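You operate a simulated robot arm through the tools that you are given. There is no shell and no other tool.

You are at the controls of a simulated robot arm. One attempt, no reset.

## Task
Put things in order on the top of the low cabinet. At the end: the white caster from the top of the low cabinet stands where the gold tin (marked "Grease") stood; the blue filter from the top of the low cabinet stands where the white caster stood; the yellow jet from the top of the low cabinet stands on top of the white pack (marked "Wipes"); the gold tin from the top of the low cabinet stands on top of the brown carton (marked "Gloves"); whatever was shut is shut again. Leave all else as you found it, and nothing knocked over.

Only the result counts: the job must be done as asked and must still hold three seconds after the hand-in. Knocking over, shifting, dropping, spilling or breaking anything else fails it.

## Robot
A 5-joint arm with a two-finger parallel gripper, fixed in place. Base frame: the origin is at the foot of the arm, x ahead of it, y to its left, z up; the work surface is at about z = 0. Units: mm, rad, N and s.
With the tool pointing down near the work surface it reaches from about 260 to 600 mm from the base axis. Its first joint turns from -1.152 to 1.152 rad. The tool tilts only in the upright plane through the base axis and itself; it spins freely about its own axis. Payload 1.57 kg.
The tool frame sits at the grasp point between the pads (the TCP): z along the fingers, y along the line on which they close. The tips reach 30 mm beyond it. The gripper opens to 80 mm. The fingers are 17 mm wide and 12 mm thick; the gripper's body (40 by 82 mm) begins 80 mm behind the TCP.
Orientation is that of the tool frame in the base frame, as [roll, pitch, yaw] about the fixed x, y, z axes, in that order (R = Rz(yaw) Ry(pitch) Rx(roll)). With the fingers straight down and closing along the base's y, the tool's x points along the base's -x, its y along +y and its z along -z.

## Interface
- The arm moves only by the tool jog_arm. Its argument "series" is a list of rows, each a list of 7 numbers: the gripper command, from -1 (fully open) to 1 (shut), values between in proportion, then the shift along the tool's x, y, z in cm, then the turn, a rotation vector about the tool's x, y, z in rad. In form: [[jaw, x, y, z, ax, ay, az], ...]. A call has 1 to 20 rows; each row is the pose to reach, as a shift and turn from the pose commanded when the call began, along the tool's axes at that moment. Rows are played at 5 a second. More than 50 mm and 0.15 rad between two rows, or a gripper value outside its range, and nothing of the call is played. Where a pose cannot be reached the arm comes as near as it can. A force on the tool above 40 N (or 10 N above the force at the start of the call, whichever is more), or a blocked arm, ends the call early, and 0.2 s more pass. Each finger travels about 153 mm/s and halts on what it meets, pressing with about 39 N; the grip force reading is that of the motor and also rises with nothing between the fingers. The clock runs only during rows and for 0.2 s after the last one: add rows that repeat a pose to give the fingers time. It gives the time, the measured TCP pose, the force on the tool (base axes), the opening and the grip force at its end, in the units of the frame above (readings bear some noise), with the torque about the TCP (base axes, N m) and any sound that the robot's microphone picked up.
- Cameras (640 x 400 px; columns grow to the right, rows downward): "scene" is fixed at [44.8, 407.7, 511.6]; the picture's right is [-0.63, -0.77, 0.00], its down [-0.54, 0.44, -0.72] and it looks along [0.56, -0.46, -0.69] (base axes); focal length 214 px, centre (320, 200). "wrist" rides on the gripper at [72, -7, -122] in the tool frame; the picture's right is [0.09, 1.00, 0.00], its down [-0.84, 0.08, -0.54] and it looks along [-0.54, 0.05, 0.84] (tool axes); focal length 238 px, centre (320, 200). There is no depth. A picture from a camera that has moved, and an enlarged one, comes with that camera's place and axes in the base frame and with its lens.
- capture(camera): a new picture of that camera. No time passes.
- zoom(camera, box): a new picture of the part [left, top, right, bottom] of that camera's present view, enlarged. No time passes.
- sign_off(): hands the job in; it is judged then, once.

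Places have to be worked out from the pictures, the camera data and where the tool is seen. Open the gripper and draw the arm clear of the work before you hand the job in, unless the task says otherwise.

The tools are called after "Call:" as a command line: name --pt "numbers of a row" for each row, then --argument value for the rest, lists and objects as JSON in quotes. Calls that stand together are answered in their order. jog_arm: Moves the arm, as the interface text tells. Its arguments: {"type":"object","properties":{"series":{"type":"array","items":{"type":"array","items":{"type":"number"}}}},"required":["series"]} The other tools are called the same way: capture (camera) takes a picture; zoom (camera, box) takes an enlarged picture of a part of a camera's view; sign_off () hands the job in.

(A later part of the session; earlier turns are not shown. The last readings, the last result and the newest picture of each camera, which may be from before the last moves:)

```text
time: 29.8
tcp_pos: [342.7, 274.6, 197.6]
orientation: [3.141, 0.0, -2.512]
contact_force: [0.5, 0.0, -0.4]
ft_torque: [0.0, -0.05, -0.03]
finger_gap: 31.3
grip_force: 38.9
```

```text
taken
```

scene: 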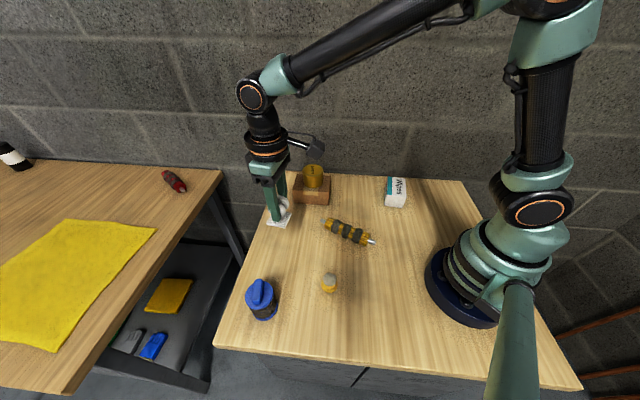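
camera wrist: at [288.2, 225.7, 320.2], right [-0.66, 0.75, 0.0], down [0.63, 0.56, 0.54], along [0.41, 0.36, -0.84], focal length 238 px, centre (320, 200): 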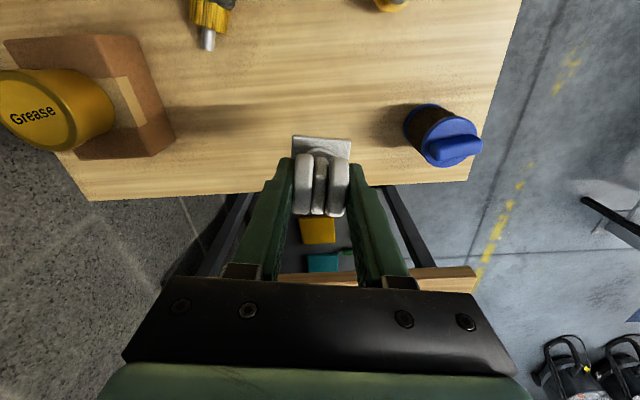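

The caster is above the tin's old place. I'll lower it to just above the surface with a small correction.

Call:
jog_arm --pt "1 -0.08 -0.12 3.5 0 0 0" --pt "1 -0.08 -0.12 7.5 0 0 0" --pt "1 -0.08 -0.12 11.0 0 0 0" --pt "1 -0.08 -0.12 13.4 0 0 0" --pt "1 -0.08 -0.12 13.9 0 0 0" --pt "1 -0.08 -0.12 13.9 0 0 0"

Call:
zoom --camera "scene" --box '[248, 200, 344, 260]'

Call:
capture --camera "wrist"

```text
time: 31.2
tcp_pos: [343.9, 273.1, 60.0]
orientation: [3.141, 0.0, -2.509]
contact_force: [0.9, -0.9, -0.8]
ft_torque: [-0.01, -0.03, -0.01]
finger_gap: 31.5
grip_force: 38.8
```

```text
6.67 times, centred on (296, 230) of scene
camera zoom: at [44.8, 407.7, 511.6], right [-0.63, -0.77, 0.0], down [-0.54, 0.44, -0.72], along [0.56, -0.46, -0.69], focal length 1430 px, centre (480, 0)
```

zoom: 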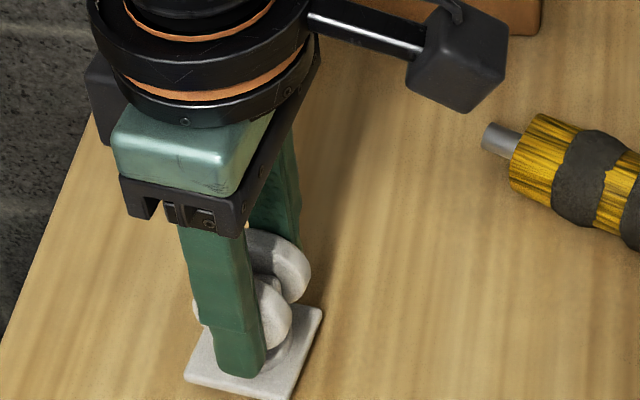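

```text
taken
camera wrist: at [290.4, 224.0, 181.8], right [-0.66, 0.75, 0.0], down [0.63, 0.56, 0.54], along [0.41, 0.36, -0.84], focal length 238 px, centre (320, 200)
```

wrist: 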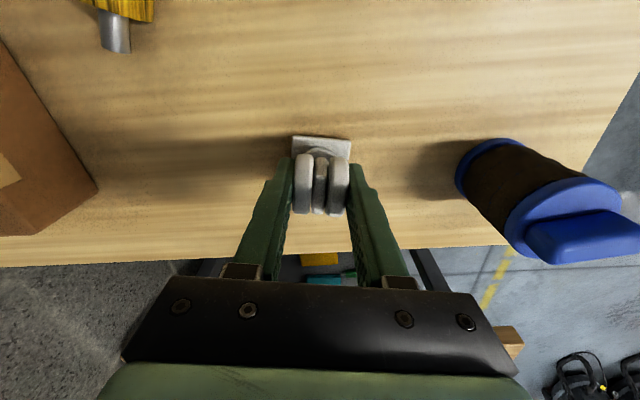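

About 6 mm remains to the surface, so I'll lower gently until contact.

Call:
jog_arm --pt "1 0 0.08 0.25 0 0 0" --pt "1 0 0.08 0.45 0 0 0" --pt "1 0 0.08 0.6 0 0 0" --pt "1 0 0.08 0.6 0 0 0"

Call:
zoom --camera "scene" --box '[256, 225, 320, 265]'

```text
time: 32.2
tcp_pos: [343.5, 272.7, 54.6]
orientation: [3.141, 0.001, -2.512]
contact_force: [0.6, 0.5, -0.6]
ft_torque: [-0.02, -0.04, 0.01]
finger_gap: 31.3
grip_force: 39.0
```

```text
10.00 times, centred on (288, 245) of scene
camera zoom: at [44.8, 407.7, 511.6], right [-0.63, -0.77, 0.0], down [-0.54, 0.44, -0.72], along [0.56, -0.46, -0.69], focal length 2145 px, centre (640, -250)
```

zoom: 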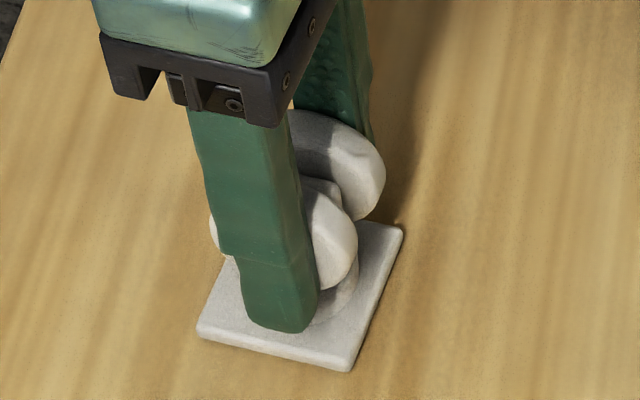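

There's no contact force yet, so I'll go another millimetre or so.

Call:
jog_arm --pt "1 0 0 0.06 0 0 0" --pt "1 0 0 0.12 0 0 0" --pt "1 0 0 0.12 0 0 0"

```text
time: 33.0
tcp_pos: [343.3, 273.5, 53.2]
orientation: [3.141, 0.001, -2.512]
contact_force: [-1.9, -0.5, 6.3]
ft_torque: [-0.05, 0.12, 0.03]
finger_gap: 31.3
grip_force: 39.0
```

The caster has touched down at about 6 N. I'll open the fingers gradually and rise straight up.

Call:
jog_arm --pt "0.15 0 0 0 0 0 0" --pt "0 0 0 0 0 0 0" --pt "-0.5 0 0 0 0 0 0" --pt "-0.6 0 0 0 0 0 0" --pt "-0.6 0 0 -3.0 0 0 0" --pt "-0.6 0 0 -7.0 0 0 0" --pt "-1 0 0 -11.0 0 0 0" --pt "-1 0 0 -14.5 0 0 0" --pt "-1 0 0 -14.5 0 0 0"

Call:
capture --camera "wrist"

Call:
zoom --camera "wrist" --box '[240, 70, 400, 170]'

Call:
zoom --camera "scene" --box '[240, 215, 320, 265]'

```text
time: 35.0
tcp_pos: [341.3, 272.7, 198.3]
orientation: [-3.141, -0.001, -2.511]
contact_force: [-0.4, 0.2, 0.1]
ft_torque: [-0.03, -0.01, 0.01]
finger_gap: 80.1
grip_force: 0.0
```

```text
taken
camera wrist: at [289.3, 224.5, 320.8], right [-0.66, 0.75, 0.0], down [0.63, 0.56, 0.54], along [0.41, 0.36, -0.84], focal length 238 px, centre (320, 200)
```

wrist: 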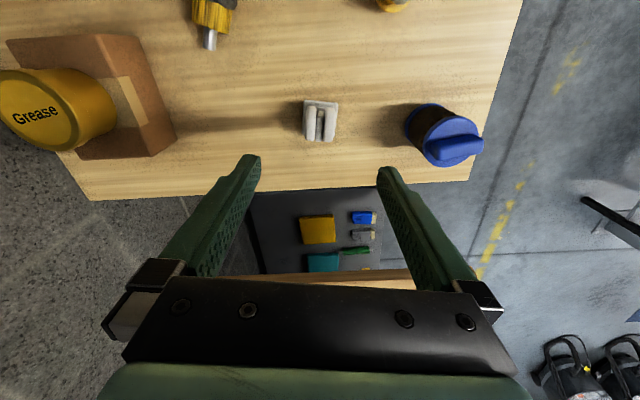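

```text
4.00 times, centred on (320, 120) of wrist
camera zoom: at [289.3, 224.5, 320.8], right [-0.66, 0.75, 0.0], down [0.63, 0.56, 0.54], along [0.41, 0.36, -0.84], focal length 953 px, centre (320, 520)
```

zoom: 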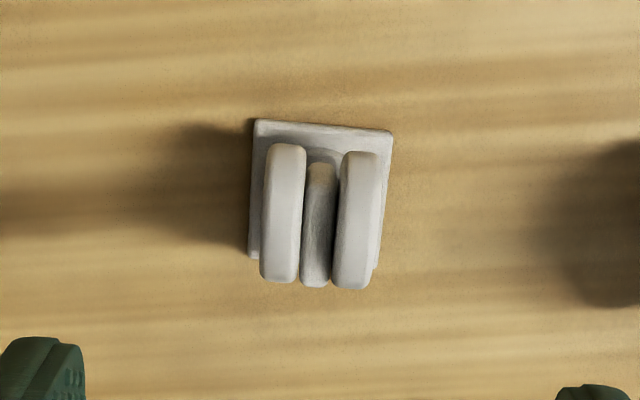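

```text
8.00 times, centred on (280, 240) of scene
camera zoom: at [44.8, 407.7, 511.6], right [-0.63, -0.77, 0.0], down [-0.54, 0.44, -0.72], along [0.56, -0.46, -0.69], focal length 1716 px, centre (640, -120)
```

zoom: 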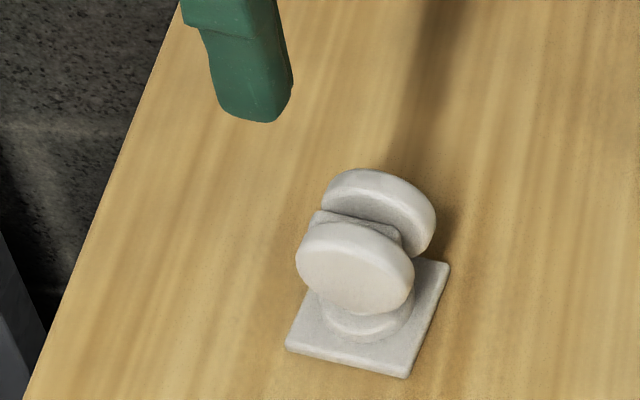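

The caster stands with its plate centred near (348, 276), right on the tin's old spot. Next I'll move over the filter and measure it from above.

Call:
jog_arm --pt "-1 -0.06 3.6 0 0 0 0" --pt "-1 -0.12 7.2 0 0 0 0" --pt "-1 -0.18 10.8 0 0 0 0" --pt "-1 -0.23 14.29 0 0 0 0" --pt "-1 -0.23 14.29 3.0 0 0 0" --pt "-1 -0.23 14.29 3.0 0 0 0"

Call:
capture --camera "wrist"

Call:
zoom --camera "wrist" --box '[240, 80, 400, 180]'

Call:
zoom --camera "scene" --box '[214, 250, 310, 330]'

```text
time: 36.4
tcp_pos: [259.8, 390.3, 168.4]
orientation: [-3.141, 0.0, -2.513]
contact_force: [-0.1, 0.1, 0.0]
ft_torque: [0.01, -0.03, 0.0]
finger_gap: 79.9
grip_force: 0.0
```

```text
taken
camera wrist: at [206.5, 341.8, 289.6], right [-0.66, 0.75, 0.0], down [0.63, 0.56, 0.54], along [0.41, 0.36, -0.84], focal length 238 px, centre (320, 200)
```

wrist: 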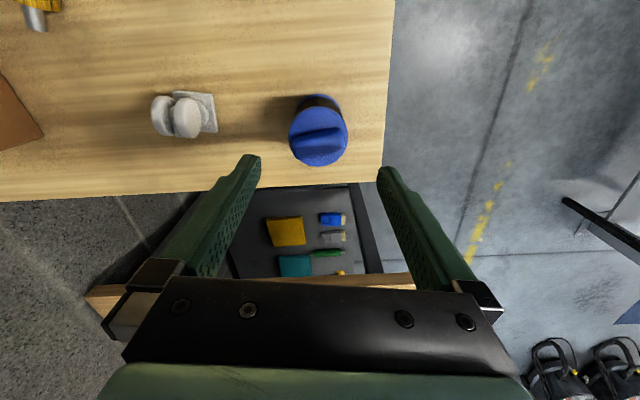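

```text
4.00 times, centred on (320, 130) of wrist
camera zoom: at [206.5, 341.8, 289.6], right [-0.66, 0.75, 0.0], down [0.63, 0.56, 0.54], along [0.41, 0.36, -0.84], focal length 953 px, centre (320, 480)
```

zoom: 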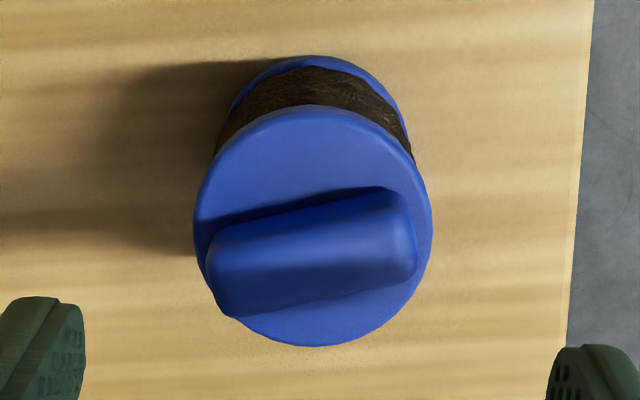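

```text
5.00 times, centred on (262, 290) of scene
camera zoom: at [44.8, 407.7, 511.6], right [-0.63, -0.77, 0.0], down [-0.54, 0.44, -0.72], along [0.56, -0.46, -0.69], focal length 1072 px, centre (610, -250)
```

zoom: 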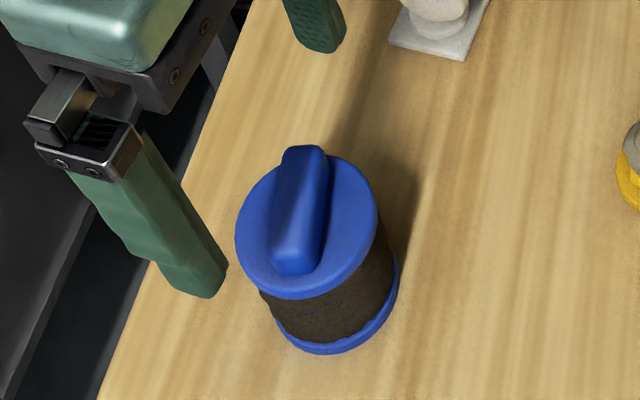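

The filter's top disc is about 56 mm across and centred near (261.3, 387.5), 2 mm off the tool axis. I'll correct and descend to z≈58.

Call:
jog_arm --pt "-1 0.1 -0.2 1.0 0 0 0" --pt "-1 0.1 -0.2 4.0 0 0 0" --pt "-1 0.1 -0.2 7.0 0 0 0" --pt "-1 0.1 -0.2 9.5 0 0 0" --pt "-1 0.1 -0.2 10.96 0 0 0" --pt "-1 0.1 -0.2 10.96 0 0 0"

Call:
capture --camera "wrist"

Call:
zoom --camera "scene" --box '[214, 250, 310, 330]'

```text
time: 37.8
tcp_pos: [261.7, 387.8, 58.1]
orientation: [3.142, 0.0, -2.513]
contact_force: [-0.7, 0.6, -0.4]
ft_torque: [-0.03, 0.03, 0.0]
finger_gap: 80.0
grip_force: 0.1
```

```text
taken
camera wrist: at [208.1, 340.0, 180.0], right [-0.66, 0.75, 0.0], down [0.63, 0.56, 0.54], along [0.41, 0.36, -0.84], focal length 238 px, centre (320, 200)
```

wrist: 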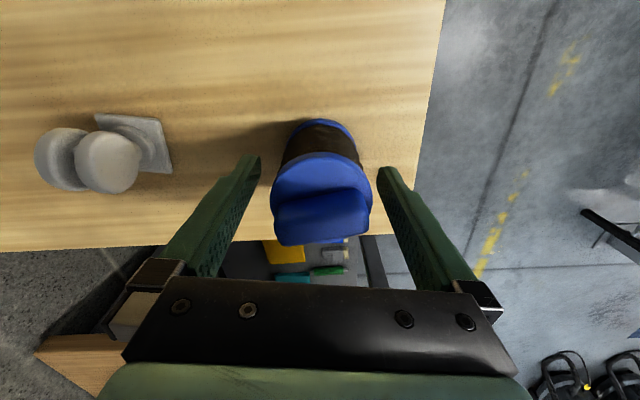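

```text
5.00 times, centred on (262, 290) of scene
camera zoom: at [44.8, 407.7, 511.6], right [-0.63, -0.77, 0.0], down [-0.54, 0.44, -0.72], along [0.56, -0.46, -0.69], focal length 1072 px, centre (610, -250)
```

zoom: 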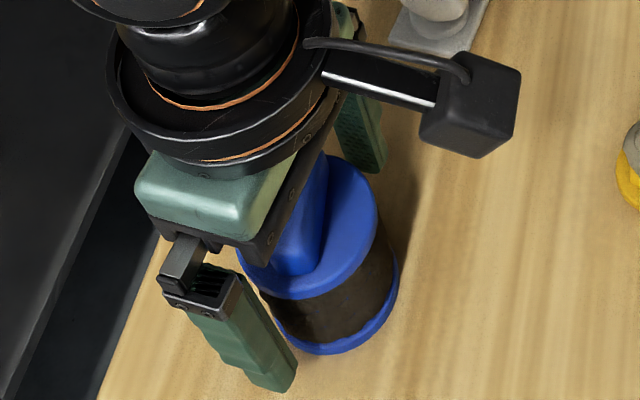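

The filter is centred between the fingers, so I'll close on it.

Call:
jog_arm --pt "-0.6 0 0 0 0 0 0" --pt "1 0 0 0 0 0 0" --pt "1 0 0 0 0 0 0" --pt "1 0 0 0 0 0 0" --pt "1 0 0 0 0 0 0"

Call:
capture --camera "wrist"

Call:
zoom --camera "scene" --box '[214, 250, 310, 330]'

```text
time: 39.0
tcp_pos: [262.5, 387.3, 57.8]
orientation: [-3.141, 0.001, -2.513]
contact_force: [0.9, 0.5, 0.1]
ft_torque: [0.02, 0.0, 0.01]
finger_gap: 54.3
grip_force: 38.8
```

```text
taken
camera wrist: at [208.1, 340.0, 180.2], right [-0.66, 0.75, 0.0], down [0.63, 0.56, 0.54], along [0.41, 0.36, -0.84], focal length 238 px, centre (320, 200)
```

wrist: 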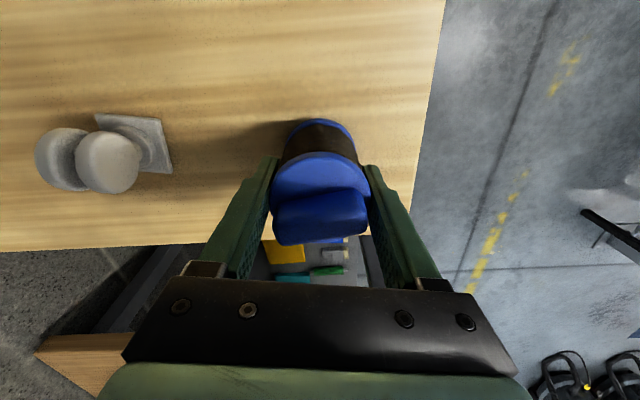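

```text
5.00 times, centred on (262, 290) of scene
camera zoom: at [44.8, 407.7, 511.6], right [-0.63, -0.77, 0.0], down [-0.54, 0.44, -0.72], along [0.56, -0.46, -0.69], focal length 1072 px, centre (610, -250)
```

zoom: 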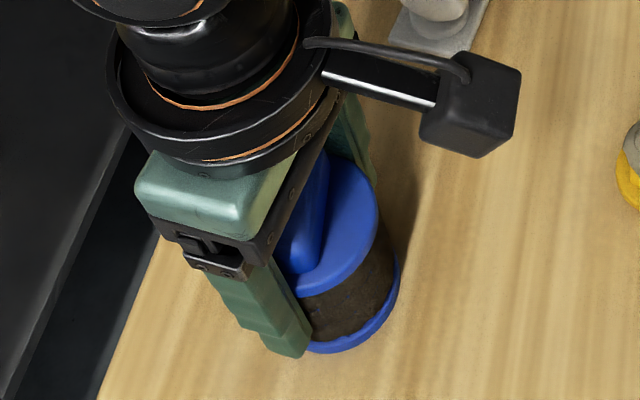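

The filter is gripped at 54.3 mm. I'll lift it well clear and begin the carry around the front of the base.

Call:
jog_arm --pt "1 0 0 -1 0 0 0" --pt "1 0 0 -4 0 0 0" --pt "1 0 0 -8 0 0 0" --pt "1 0 0 -12 0 0 0" --pt "1 0 0 -15.2 0 0 0" --pt "1 0.63 -4.69 -15.2 0 0 0" --pt "1 1.25 -9.38 -15.2 0 0 0" --pt "1 1.88 -14.08 -15.2 0 0 0" --pt "1 2.5 -18.77 -15.2 0 0 0" --pt "1 3.13 -23.46 -15.2 0 0 0" --pt "1 3.13 -23.46 -15.2 0 0 0"

Call:
capture --camera "wrist"

Call:
capture --camera "scene"

```text
time: 41.4
tcp_pos: [374.0, 180.0, 211.6]
orientation: [-3.141, 0.0, -2.51]
contact_force: [0.5, 0.9, -2.7]
ft_torque: [-0.01, -0.03, 0.0]
finger_gap: 54.5
grip_force: 38.7
```

```text
taken
camera wrist: at [319.7, 130.9, 333.6], right [-0.66, 0.75, 0.0], down [0.63, 0.56, 0.54], along [0.41, 0.36, -0.84], focal length 238 px, centre (320, 200)
```

wrist: 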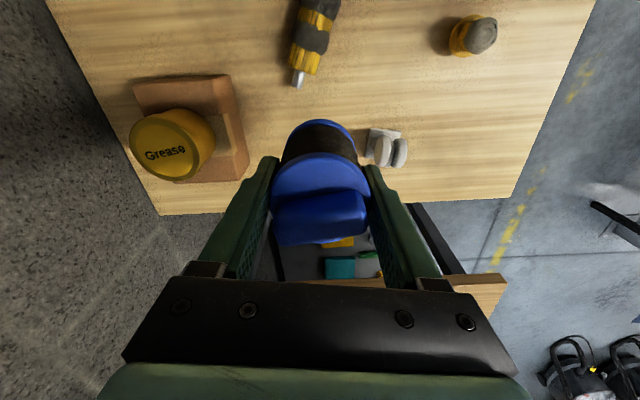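

```text
taken
```

scene: 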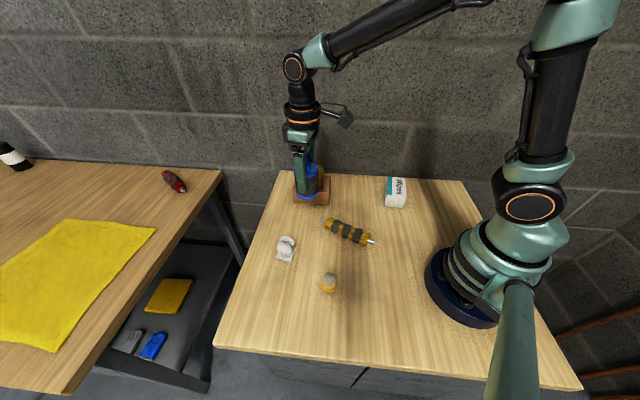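

The filter hangs steadily in the grip. I'll continue the carry to above the caster's old spot at (178, -262).

Call:
jog_arm --pt "1 2.16 -3.35 0 0 0 0" --pt "1 4.32 -6.7 0 0 0 0" --pt "1 6.49 -10.04 0 0 0 0" --pt "1 8.65 -13.39 0 0 0 0" --pt "1 10.81 -16.74 0 0 0 0" --pt "1 14.88 -18.72 0 0 0 0" --pt "1 18.96 -20.71 0 0 0 0" --pt "1 23.03 -22.69 0 0 0 0" --pt "1 27.1 -24.67 0 0 0 0" --pt "1 30.77 -24.53 0 0 0 0" --pt "1 34.45 -24.4 0 0 0 0" --pt "1 38.12 -24.26 0 0 0 0" --pt "1 41.79 -24.12 0 0 0 0" --pt "1 41.79 -24.12 0 0 0 0" --pt "1 41.79 -24.12 0 0 0 0"

Call:
capture --camera "wrist"

Call:
capture --camera "scene"

```text
time: 44.6
tcp_pos: [178.8, -262.1, 211.4]
orientation: [3.141, -0.002, -2.507]
contact_force: [-0.4, 0.4, -1.0]
ft_torque: [0.0, 0.02, 0.01]
finger_gap: 54.4
grip_force: 39.0
```

```text
taken
camera wrist: at [125.6, -309.9, 333.2], right [-0.66, 0.75, 0.0], down [0.63, 0.56, 0.54], along [0.41, 0.36, -0.84], focal length 238 px, centre (320, 200)
```

wrist: 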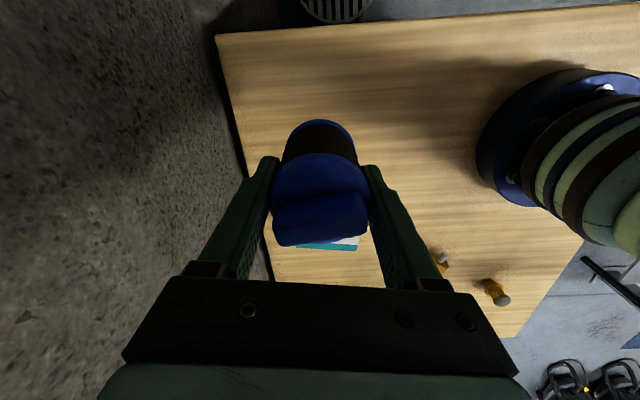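

```text
taken
```

scene: 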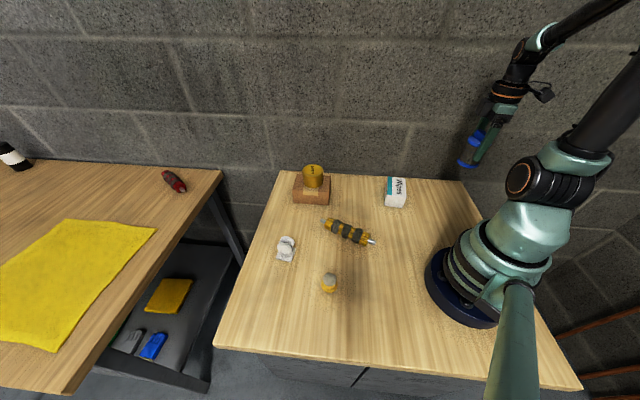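

The filter is over the caster's old spot. I'll lower it to just above the surface.

Call:
jog_arm --pt "1 0.1 0.06 3.0 0 0 0" --pt "1 0.1 0.06 7.0 0 0 0" --pt "1 0.1 0.06 11.0 0 0 0" --pt "1 0.1 0.06 13.8 0 0 0" --pt "1 0.1 0.06 14.7 0 0 0" --pt "1 0.1 0.06 14.7 0 0 0"

Call:
zoom --camera "scene" --box '[410, 150, 490, 220]'

Call:
capture --camera "wrist"

```text
time: 46.0
tcp_pos: [178.7, -260.5, 64.6]
orientation: [-3.14, 0.001, -2.514]
contact_force: [0.2, 0.5, -1.3]
ft_torque: [0.01, -0.01, 0.01]
finger_gap: 54.6
grip_force: 39.5
```

```text
5.71 times, centred on (450, 185) of scene
camera zoom: at [44.8, 407.7, 511.6], right [-0.63, -0.77, 0.0], down [-0.54, 0.44, -0.72], along [0.56, -0.46, -0.69], focal length 1226 px, centre (-423, 286)
```

zoom: 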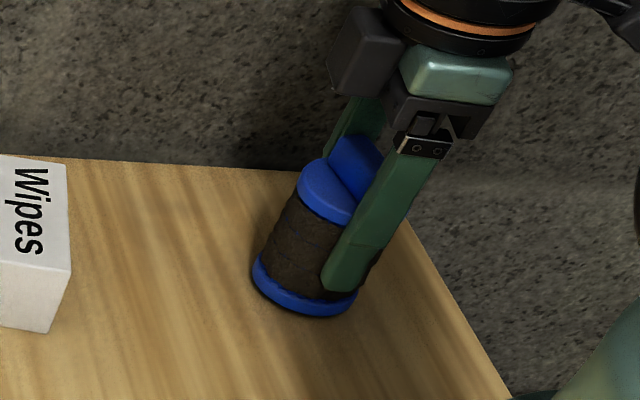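

```text
taken
camera wrist: at [124.4, -309.3, 185.8], right [-0.66, 0.75, 0.0], down [0.63, 0.56, 0.54], along [0.41, 0.36, -0.84], focal length 238 px, centre (320, 200)
```

wrist: 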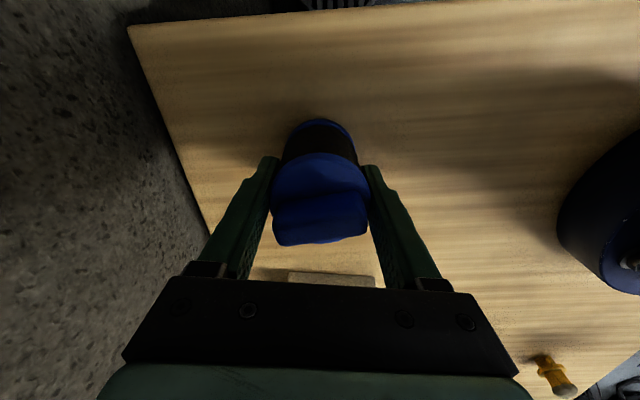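

About 6 mm remains, so I'll lower gently to contact.

Call:
jog_arm --pt "1 0.04 -0.06 0.25 0 0 0" --pt "1 0.04 -0.06 0.42 0 0 0" --pt "1 0.04 -0.06 0.54 0 0 0" --pt "1 0.04 -0.06 0.54 0 0 0"

```text
time: 47.0
tcp_pos: [179.4, -261.5, 57.8]
orientation: [3.14, 0.001, -2.509]
contact_force: [0.6, 1.1, 3.5]
ft_torque: [0.05, 0.03, 0.08]
finger_gap: 54.3
grip_force: 39.3
```

Vertical force rose from about -1 to 3.5 N, so contact has begun. I'll press 0.4 mm more to seat it.

Call:
jog_arm --pt "1 0 0 0.04 0 0 0" --pt "1 0 0 0.04 0 0 0"

Call:
zoom --camera "scene" --box '[410, 150, 490, 220]'

```text
time: 47.6
tcp_pos: [178.7, -262.0, 58.5]
orientation: [3.141, -0.001, -2.51]
contact_force: [-1.1, 7.1, 20.4]
ft_torque: [0.26, 0.05, 0.04]
finger_gap: 54.4
grip_force: 38.8
```

```text
5.71 times, centred on (450, 185) of scene
camera zoom: at [44.7, 407.7, 511.6], right [-0.63, -0.77, 0.0], down [-0.54, 0.44, -0.72], along [0.56, -0.46, -0.69], focal length 1226 px, centre (-423, 286)
```

zoom: 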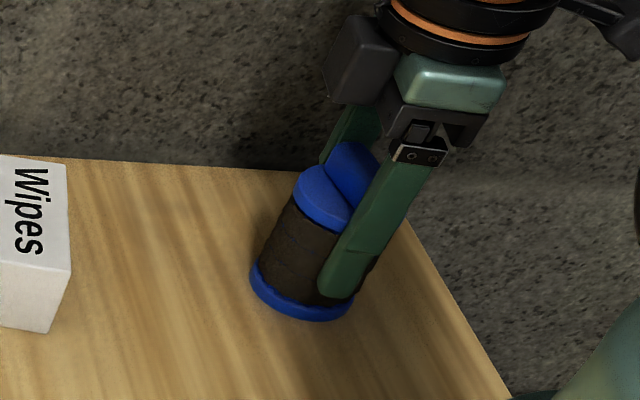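

It's firmly seated at 20 N. I'll back off slightly, open gradually and rise.

Call:
jog_arm --pt "1 0 0 -0.05 0 0 0" --pt "-0.4 0 0 -0.05 0 0 0" --pt "-0.55 0 0 -0.05 0 0 0" --pt "-0.8 0 0 -0.05 0 0 0" --pt "-1 0 0 -0.05 0 0 0" --pt "-1 0 0 -0.05 0 0 0" --pt "-1 0 0 -3.0 0 0 0" --pt "-1 0 0 -7.0 0 0 0" --pt "-1 0 0 -11.0 0 0 0" --pt "-1 0 0 -15.0 0 0 0" --pt "-1 0 0 -15.0 0 0 0"

Call:
capture --camera "wrist"

Call:
zoom --camera "wrist" --box '[240, 60, 400, 160]'

Call:
zoom --camera "scene" --box '[410, 160, 490, 210]'

```text
time: 50.0
tcp_pos: [178.4, -263.0, 206.7]
orientation: [3.141, 0.0, -2.512]
contact_force: [-1.4, -0.2, 0.4]
ft_torque: [0.0, -0.01, 0.02]
finger_gap: 79.9
grip_force: 0.0
```

```text
taken
camera wrist: at [124.7, -310.1, 329.2], right [-0.66, 0.75, 0.0], down [0.63, 0.56, 0.54], along [0.41, 0.36, -0.84], focal length 238 px, centre (320, 200)
```

wrist: 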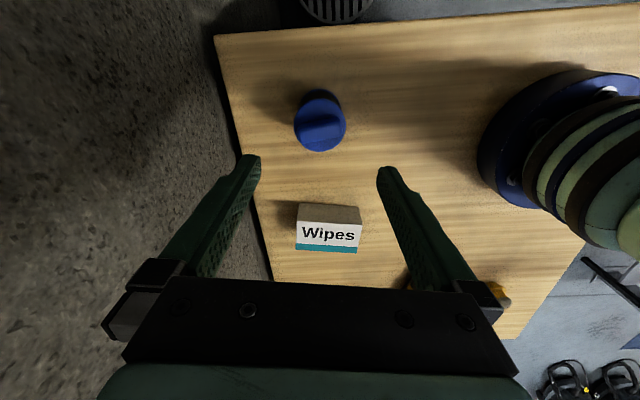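

```text
4.00 times, centred on (320, 110) of wrist
camera zoom: at [124.7, -310.1, 329.2], right [-0.66, 0.75, 0.0], down [0.63, 0.56, 0.54], along [0.41, 0.36, -0.84], focal length 953 px, centre (320, 560)
```

zoom: 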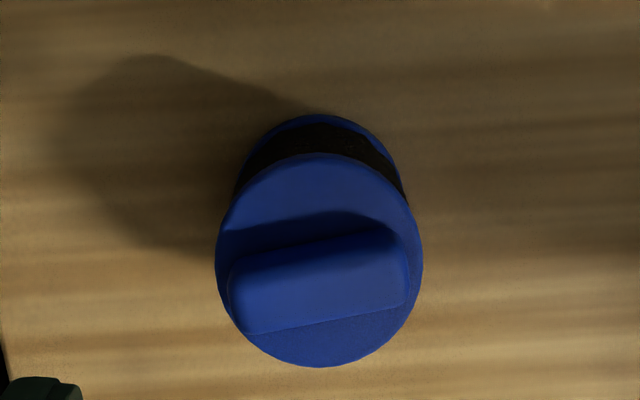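

```text
8.00 times, centred on (450, 185) of scene
camera zoom: at [44.8, 407.7, 511.6], right [-0.63, -0.77, 0.0], down [-0.54, 0.44, -0.72], along [0.56, -0.46, -0.69], focal length 1716 px, centre (-720, 320)
```

zoom: 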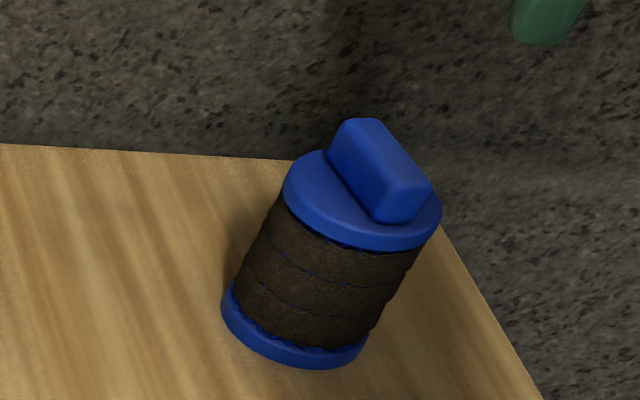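

The filter stands centred near (178.4, -263), on the caster's old spot. Next I'll swing back around to the jet.

Call:
jog_arm --pt "-1 -4.35 0.84 0 0 0 0" --pt "-1 -8.7 1.68 0 0 0 0" --pt "-1 -13.06 2.51 0 0 0 0" --pt "-1 -17.41 3.35 0 0 0 0" --pt "-1 -21.76 4.19 0 0 0 0" --pt "-1 -24.71 7.61 0 0 0 0" --pt "-1 -27.67 11.03 0 0 0 0" --pt "-1 -30.62 14.44 0 0 0 0" --pt "-1 -33.57 17.86 0 0 0 0" --pt "-1 -33.29 22.18 0 0 0 0" --pt "-1 -33.01 26.5 0 0 0 0" --pt "-1 -32.73 30.82 0 0 0 0" --pt "-1 -32.45 35.14 0 0 0 0" --pt "-1 -32.17 39.46 0 0 0 0" --pt "-1 -32.17 39.46 4.0 0 0 0" --pt "-1 -32.17 39.46 7.0 0 0 0" --pt "-1 -32.17 39.46 7.0 0 0 0"

Call:
capture --camera "wrist"

Call:
zoom --camera "wrist" --box '[256, 90, 384, 170]'

Call:
capture --camera "scene"

```text
time: 53.6
tcp_pos: [205.9, 245.3, 137.3]
orientation: [3.141, 0.001, -2.512]
contact_force: [-0.6, -0.2, -0.5]
ft_torque: [0.04, 0.02, 0.02]
finger_gap: 80.2
grip_force: 0.0
```

```text
taken
camera wrist: at [151.7, 197.8, 259.1], right [-0.66, 0.75, 0.0], down [0.63, 0.56, 0.54], along [0.41, 0.36, -0.84], focal length 238 px, centre (320, 200)
```

wrist: 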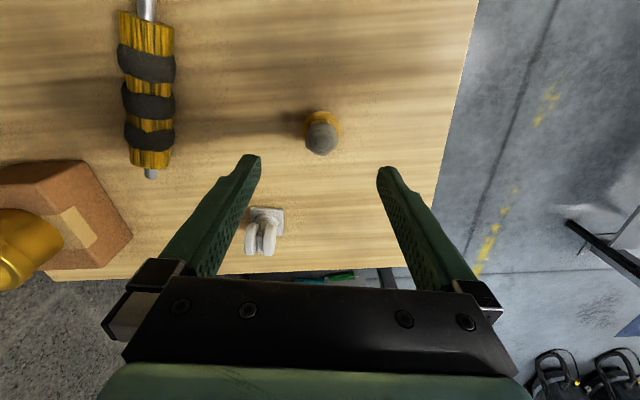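

```text
5.00 times, centred on (320, 130) of wrist
camera zoom: at [151.7, 197.8, 259.1], right [-0.66, 0.75, 0.0], down [0.63, 0.56, 0.54], along [0.41, 0.36, -0.84], focal length 1192 px, centre (320, 550)
```

zoom: 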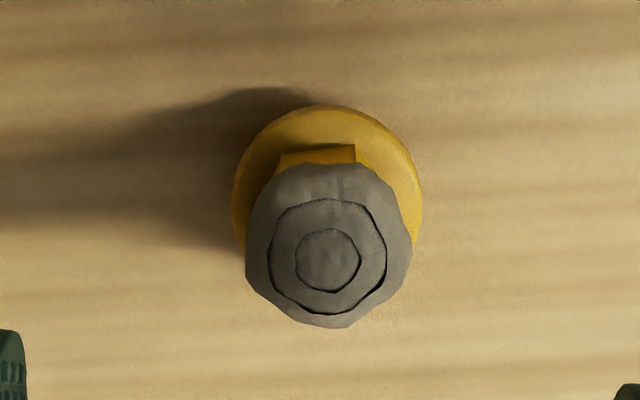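

```text
taken
```

scene: 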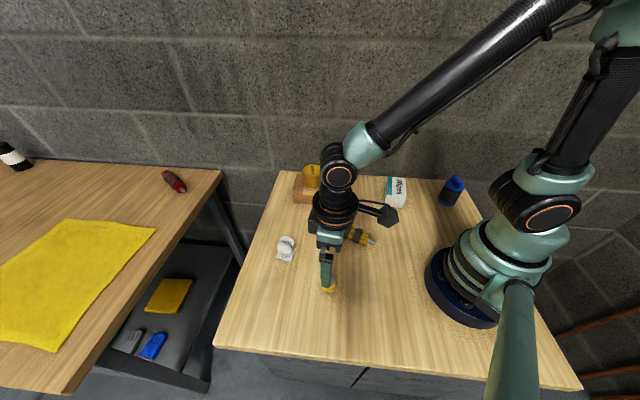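

The jet is almost exactly under the tool, 1 mm off in tool y, and its cap is about 30 mm across. I'll descend so the tips stay above its flange.

Call:
jog_arm --pt "-1 0 0.1 3.0 0 0 0" --pt "-1 0 0.1 6.0 0 0 0" --pt "-1 0 0.1 8.3 0 0 0" --pt "-1 0 0.1 9.5 0 0 0" --pt "-1 0 0.1 9.5 0 0 0"

Call:
zoom --camera "wrist" --box '[220, 100, 420, 225]'

Call:
zoom --camera "scene" --box '[290, 240, 370, 300]'

```text
time: 54.8
tcp_pos: [205.0, 247.8, 42.9]
orientation: [-3.141, 0.0, -2.513]
contact_force: [0.4, -0.1, 1.4]
ft_torque: [-0.02, -0.03, -0.02]
finger_gap: 80.0
grip_force: 0.1
```

```text
3.20 times, centred on (320, 162) of wrist
camera zoom: at [150.9, 199.5, 164.5], right [-0.66, 0.75, 0.0], down [0.63, 0.56, 0.54], along [0.41, 0.36, -0.84], focal length 763 px, centre (320, 320)
```

zoom: 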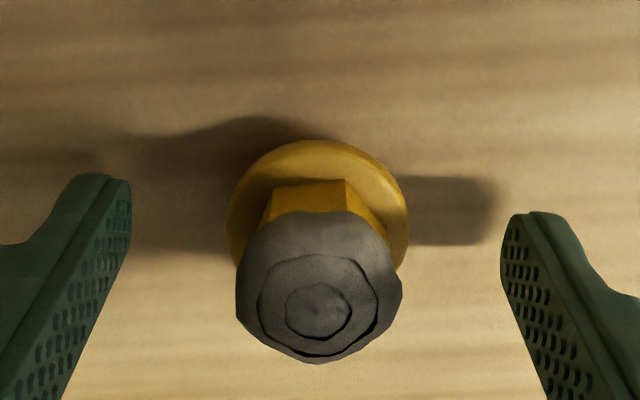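

```text
6.67 times, centred on (330, 270) of scene
camera zoom: at [44.8, 407.7, 511.6], right [-0.63, -0.77, 0.0], down [-0.54, 0.44, -0.72], along [0.56, -0.46, -0.69], focal length 1430 px, centre (253, -267)
```

zoom: 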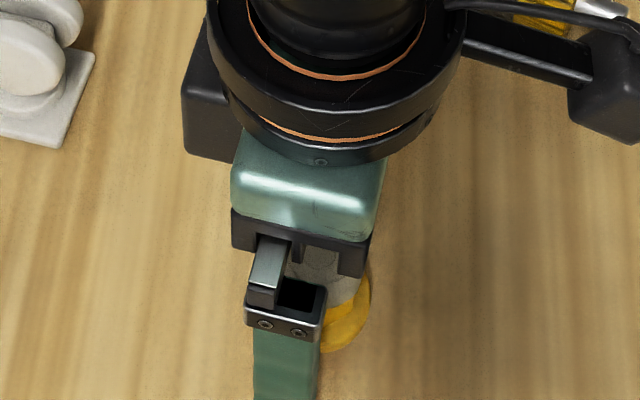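

The jet is centred between the fingers and the tips clear the flange. I'll close gently.

Call:
jog_arm --pt "-0.4 0 0 0 0 0 0" --pt "0.0 0 0 0 0 0 0" --pt "0.15 0 0 0 0 0 0" --pt "1 0 0 0 0 0 0" --pt "1 0 0 0 0 0 0" --pt "1 0 0 0 0 0 0"

Call:
zoom --camera "wrist" --box '[220, 100, 420, 225]'

```text
time: 56.2
tcp_pos: [204.5, 247.6, 42.5]
orientation: [3.141, -0.001, -2.513]
contact_force: [-0.1, 0.6, 0.1]
ft_torque: [0.0, 0.03, 0.01]
finger_gap: 36.6
grip_force: 38.8
```

```text
3.20 times, centred on (320, 162) of wrist
camera zoom: at [150.9, 199.4, 164.7], right [-0.66, 0.75, 0.0], down [0.63, 0.56, 0.54], along [0.41, 0.36, -0.84], focal length 763 px, centre (320, 320)
```

zoom: 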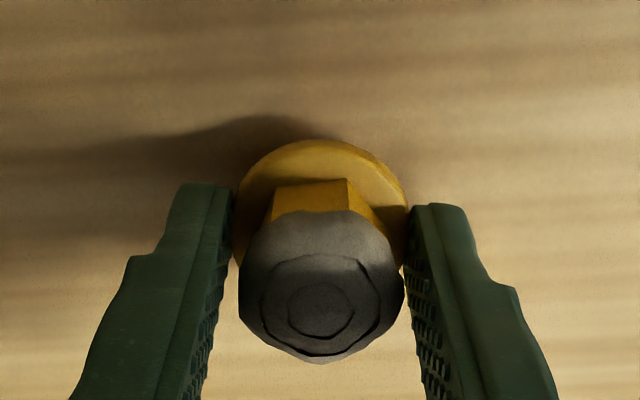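

The 36.6 mm opening shows the tips caught only the upper part of the jet's wide flange. I'll open, go 6.5 mm lower so the flange rim sits well inside the pads, and close again.

Call:
jog_arm --pt "0.0 0 0 0 0 0 0" --pt "-0.25 0 0 0 0 0 0" --pt "-0.25 0 0 0.35 0 0 0" --pt "-0.25 0 0 0.65 0 0 0" --pt "-0.25 0 0 0.65 0 0 0"

Call:
zoom --camera "wrist" --box '[220, 100, 420, 225]'

Call:
zoom --camera "scene" --box '[306, 256, 354, 296]'

```text
time: 57.4
tcp_pos: [204.4, 247.2, 35.3]
orientation: [-3.141, -0.001, -2.511]
contact_force: [0.3, 1.0, -0.2]
ft_torque: [-0.01, 0.01, 0.01]
finger_gap: 49.6
grip_force: 0.0
```

```text
3.20 times, centred on (320, 162) of wrist
camera zoom: at [151.1, 199.2, 158.1], right [-0.66, 0.75, 0.0], down [0.63, 0.56, 0.54], along [0.41, 0.36, -0.84], focal length 763 px, centre (320, 320)
```

zoom: 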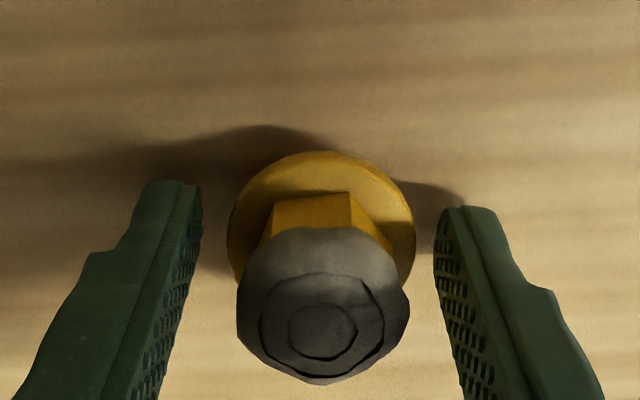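

```text
10.00 times, centred on (330, 276) of scene
camera zoom: at [44.8, 407.7, 511.6], right [-0.63, -0.77, 0.0], down [-0.54, 0.44, -0.72], along [0.56, -0.46, -0.69], focal length 2145 px, centre (220, -560)
```

zoom: 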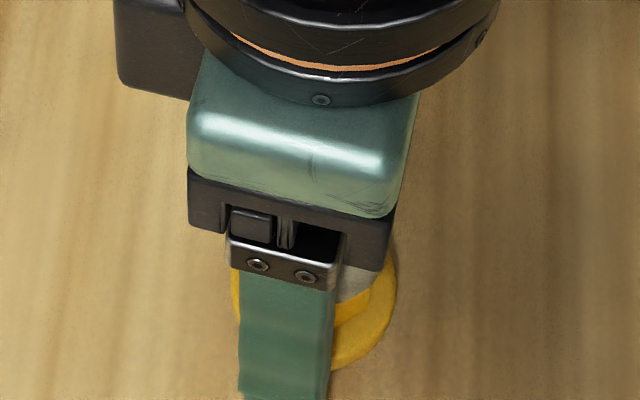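

The fingers are now lower beside the flange, so I'll close.

Call:
jog_arm --pt "0.0 0 0 0 0 0 0" --pt "1 0 0 0 0 0 0" --pt "1 0 0 0 0 0 0" --pt "1 0 0 0 0 0 0"

Call:
zoom --camera "wrist" --box '[220, 100, 420, 225]'

```text
time: 58.4
tcp_pos: [204.5, 246.3, 35.6]
orientation: [-3.14, 0.0, -2.511]
contact_force: [0.4, -1.1, 0.8]
ft_torque: [0.0, -0.01, 0.02]
finger_gap: 36.6
grip_force: 39.6
```

```text
3.20 times, centred on (320, 162) of wrist
camera zoom: at [151.0, 199.2, 158.1], right [-0.66, 0.75, 0.0], down [0.63, 0.56, 0.54], along [0.41, 0.36, -0.84], focal length 763 px, centre (320, 320)
```

zoom: 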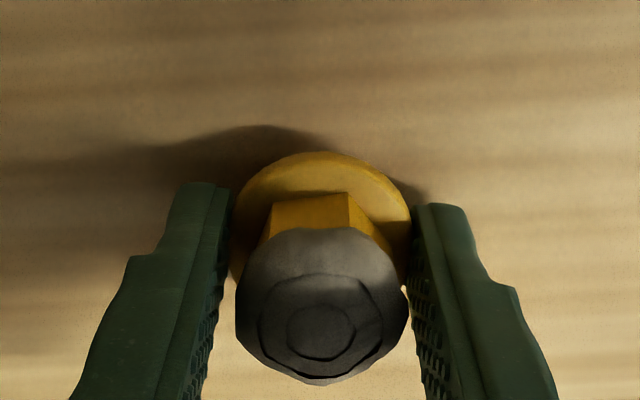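

The opening is again 36.6 mm, so the flange is a clean cylinder. I'll lift it 40 mm and check that it hangs upright.

Call:
jog_arm --pt "1 0 0 -0.5 0 0 0" --pt "1 0 0 -1.5 0 0 0" --pt "1 0 0 -3.0 0 0 0" --pt "1 0 0 -4.0 0 0 0" --pt "1 0 0 -4.0 0 0 0"

Call:
zoom --camera "wrist" --box '[220, 100, 420, 225]'

Call:
zoom --camera "scene" --box '[290, 240, 370, 300]'

```text
time: 59.6
tcp_pos: [204.6, 247.3, 75.9]
orientation: [3.141, -0.001, -2.512]
contact_force: [-0.4, -0.3, -0.2]
ft_torque: [0.02, 0.0, 0.0]
finger_gap: 36.6
grip_force: 38.8
```

```text
3.20 times, centred on (320, 162) of wrist
camera zoom: at [151.5, 199.1, 198.2], right [-0.66, 0.75, 0.0], down [0.63, 0.56, 0.54], along [0.41, 0.36, -0.84], focal length 763 px, centre (320, 320)
```

zoom: 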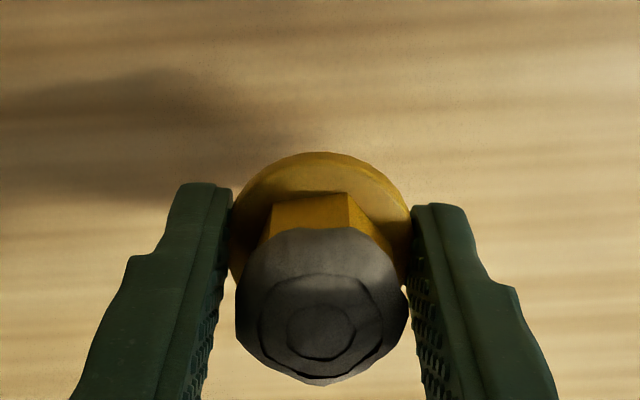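

```text
6.67 times, centred on (330, 270) of scene
camera zoom: at [44.8, 407.7, 511.6], right [-0.63, -0.77, 0.0], down [-0.54, 0.44, -0.72], along [0.56, -0.46, -0.69], focal length 1430 px, centre (253, -267)
```

zoom: 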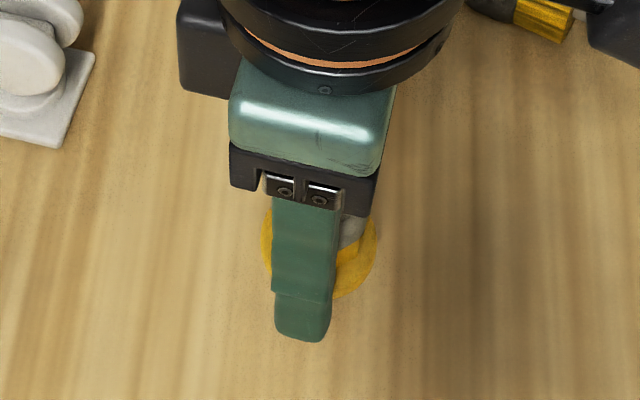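

The jet is held upright. I'll lift it and carry it around to above the Wipes pack centre at (305, -135).

Call:
jog_arm --pt "1 0 0 -4 0 0 0" --pt "1 0 0 -8 0 0 0" --pt "1 0 0 -11.5 0 0 0" --pt "1 -0.28 -4.34 -11.5 0 0 0" --pt "1 -0.57 -8.69 -11.5 0 0 0" --pt "1 -0.85 -13.03 -11.5 0 0 0" --pt "1 -1.14 -17.38 -11.5 0 0 0" --pt "1 -1.42 -21.72 -11.5 0 0 0" --pt "1 1.19 -25.59 -11.5 0 0 0" --pt "1 3.81 -29.46 -11.5 0 0 0" --pt "1 6.42 -33.33 -11.5 0 0 0" --pt "1 10.45 -35.03 -11.5 0 0 0" --pt "1 14.47 -36.74 -11.5 0 0 0" --pt "1 14.47 -36.74 -11.5 0 0 0" --pt "1 14.47 -36.74 -11.5 0 0 0"

Call:
capture --camera "wrist"

Call:
capture --camera "scene"

```text
time: 62.8
tcp_pos: [305.3, -135.9, 191.3]
orientation: [-3.141, 0.0, -2.511]
contact_force: [0.6, 0.0, -1.2]
ft_torque: [0.02, -0.02, 0.01]
finger_gap: 36.4
grip_force: 39.0
```

```text
taken
camera wrist: at [251.1, -183.4, 312.8], right [-0.66, 0.75, 0.0], down [0.63, 0.56, 0.54], along [0.41, 0.36, -0.84], focal length 238 px, centre (320, 200)
```

wrist: 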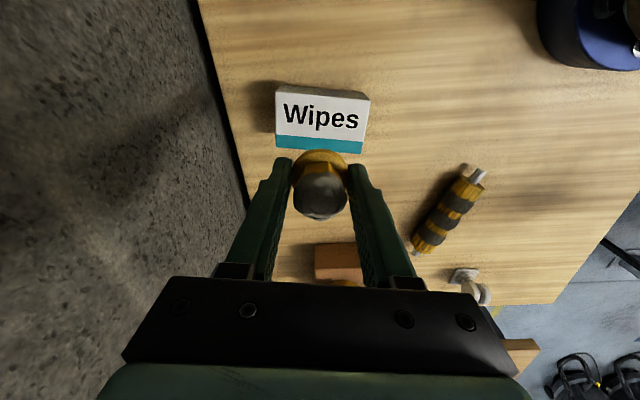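

```text
taken
```

scene: 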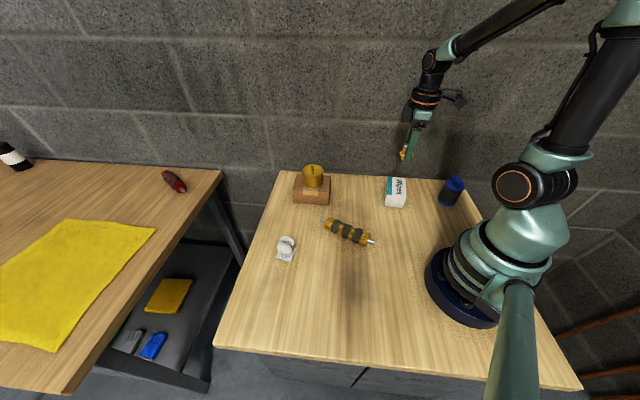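

The jet is above the pack. I'll lower it to a few millimetres above the top and check alignment.

Call:
jog_arm --pt "1 0.1 0.05 3.0 0 0 0" --pt "1 0.1 0.05 6.5 0 0 0" --pt "1 0.1 0.05 9.0 0 0 0" --pt "1 0.1 0.05 9.8 0 0 0" --pt "1 0.1 0.05 9.8 0 0 0"

Call:
capture --camera "wrist"

Call:
zoom --camera "scene" --box '[360, 150, 440, 215]'

```text
time: 64.0
tcp_pos: [303.7, -135.4, 92.1]
orientation: [-3.141, 0.001, -2.512]
contact_force: [0.3, -0.6, -0.7]
ft_torque: [0.02, 0.01, -0.02]
finger_gap: 36.6
grip_force: 39.2
```

```text
taken
camera wrist: at [250.6, -183.0, 215.0], right [-0.66, 0.75, 0.0], down [0.63, 0.56, 0.54], along [0.41, 0.36, -0.84], focal length 238 px, centre (320, 200)
```

wrist: 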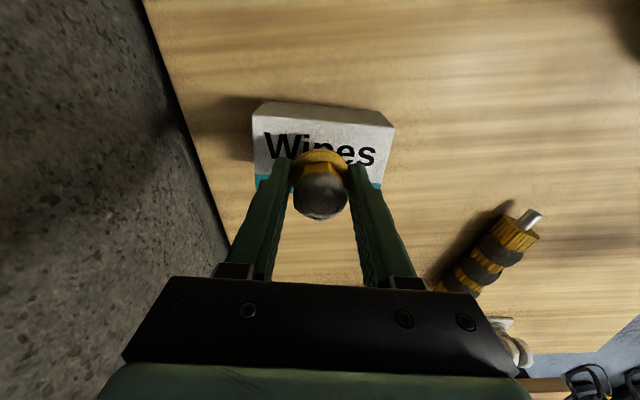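

```text
6.15 times, centred on (400, 182) of scene
camera zoom: at [44.8, 407.7, 511.6], right [-0.63, -0.77, 0.0], down [-0.54, 0.44, -0.72], along [0.56, -0.46, -0.69], focal length 1320 px, centre (-172, 308)
```

zoom: 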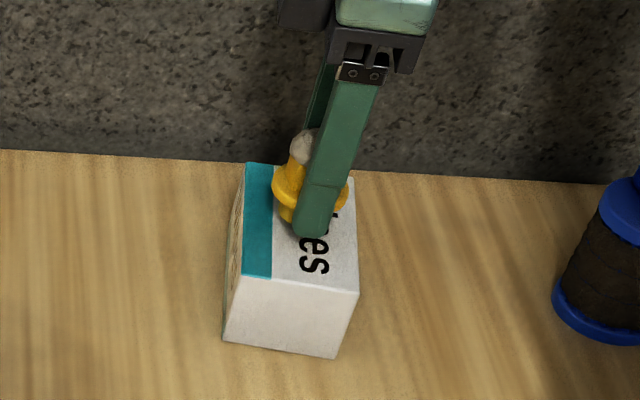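

The jet is well centred over the pack with about 7 mm to go. I'll lower it gently.

Call:
jog_arm --pt "1 0 0 0.25 0 0 0" --pt "1 0 0 0.45 0 0 0" --pt "1 0 0 0.6 0 0 0" --pt "1 0 0 0.6 0 0 0"

Call:
zoom --camera "scene" --box '[380, 165, 420, 205]'

```text
time: 65.0
tcp_pos: [304.8, -134.5, 87.0]
orientation: [-3.141, 0.001, -2.513]
contact_force: [0.9, 0.9, -1.8]
ft_torque: [-0.01, -0.04, 0.03]
finger_gap: 36.5
grip_force: 39.4
```

```text
10.00 times, centred on (400, 185) of scene
camera zoom: at [44.8, 407.7, 511.6], right [-0.63, -0.77, 0.0], down [-0.54, 0.44, -0.72], along [0.56, -0.46, -0.69], focal length 2145 px, centre (-480, 350)
```

zoom: 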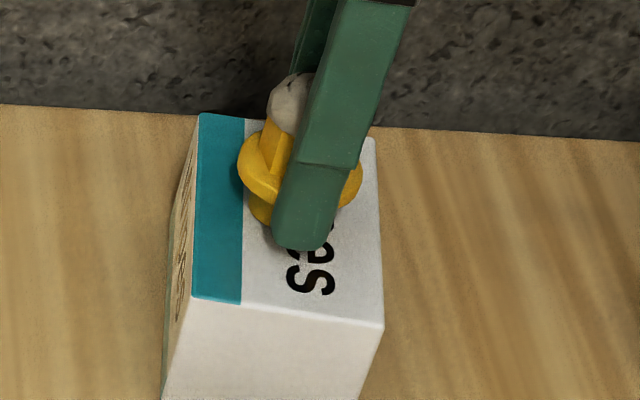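

No contact yet at z≈87, so I'll continue in sub-millimetre steps.

Call:
jog_arm --pt "1 0 0 0.05 0 0 0" --pt "1 0 0 0.1 0 0 0" --pt "1 0 0 0.1 0 0 0"

```text
time: 65.8
tcp_pos: [303.2, -134.2, 85.6]
orientation: [-3.141, 0.001, -2.511]
contact_force: [0.3, 0.7, 0.2]
ft_torque: [0.0, 0.0, 0.03]
finger_gap: 36.6
grip_force: 38.9
```

Still no clear force at z≈86. I'll take another 0.6 mm.

Call:
jog_arm --pt "1 0 0 0.03 0 0 0" --pt "1 0 0 0.06 0 0 0" --pt "1 0 0 0.06 0 0 0"

Call:
zoom --camera "scene" --box '[380, 165, 420, 205]'

```text
time: 66.6
tcp_pos: [303.2, -134.8, 86.0]
orientation: [-3.14, -0.001, -2.512]
contact_force: [-0.7, 1.1, 7.7]
ft_torque: [0.05, 0.04, 0.0]
finger_gap: 36.3
grip_force: 38.6
```

```text
10.00 times, centred on (400, 185) of scene
camera zoom: at [44.7, 407.7, 511.6], right [-0.63, -0.77, 0.0], down [-0.54, 0.44, -0.72], along [0.56, -0.46, -0.69], focal length 2145 px, centre (-480, 350)
```

zoom: 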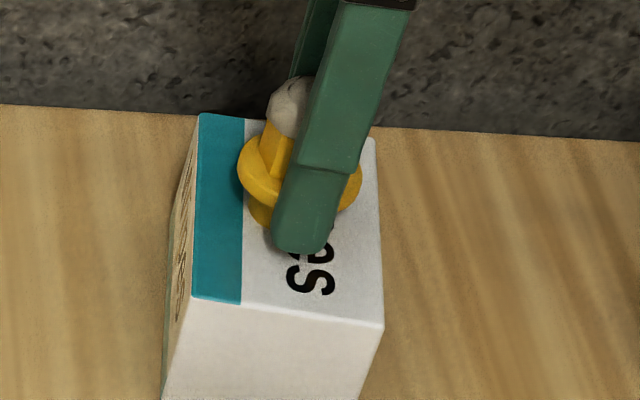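

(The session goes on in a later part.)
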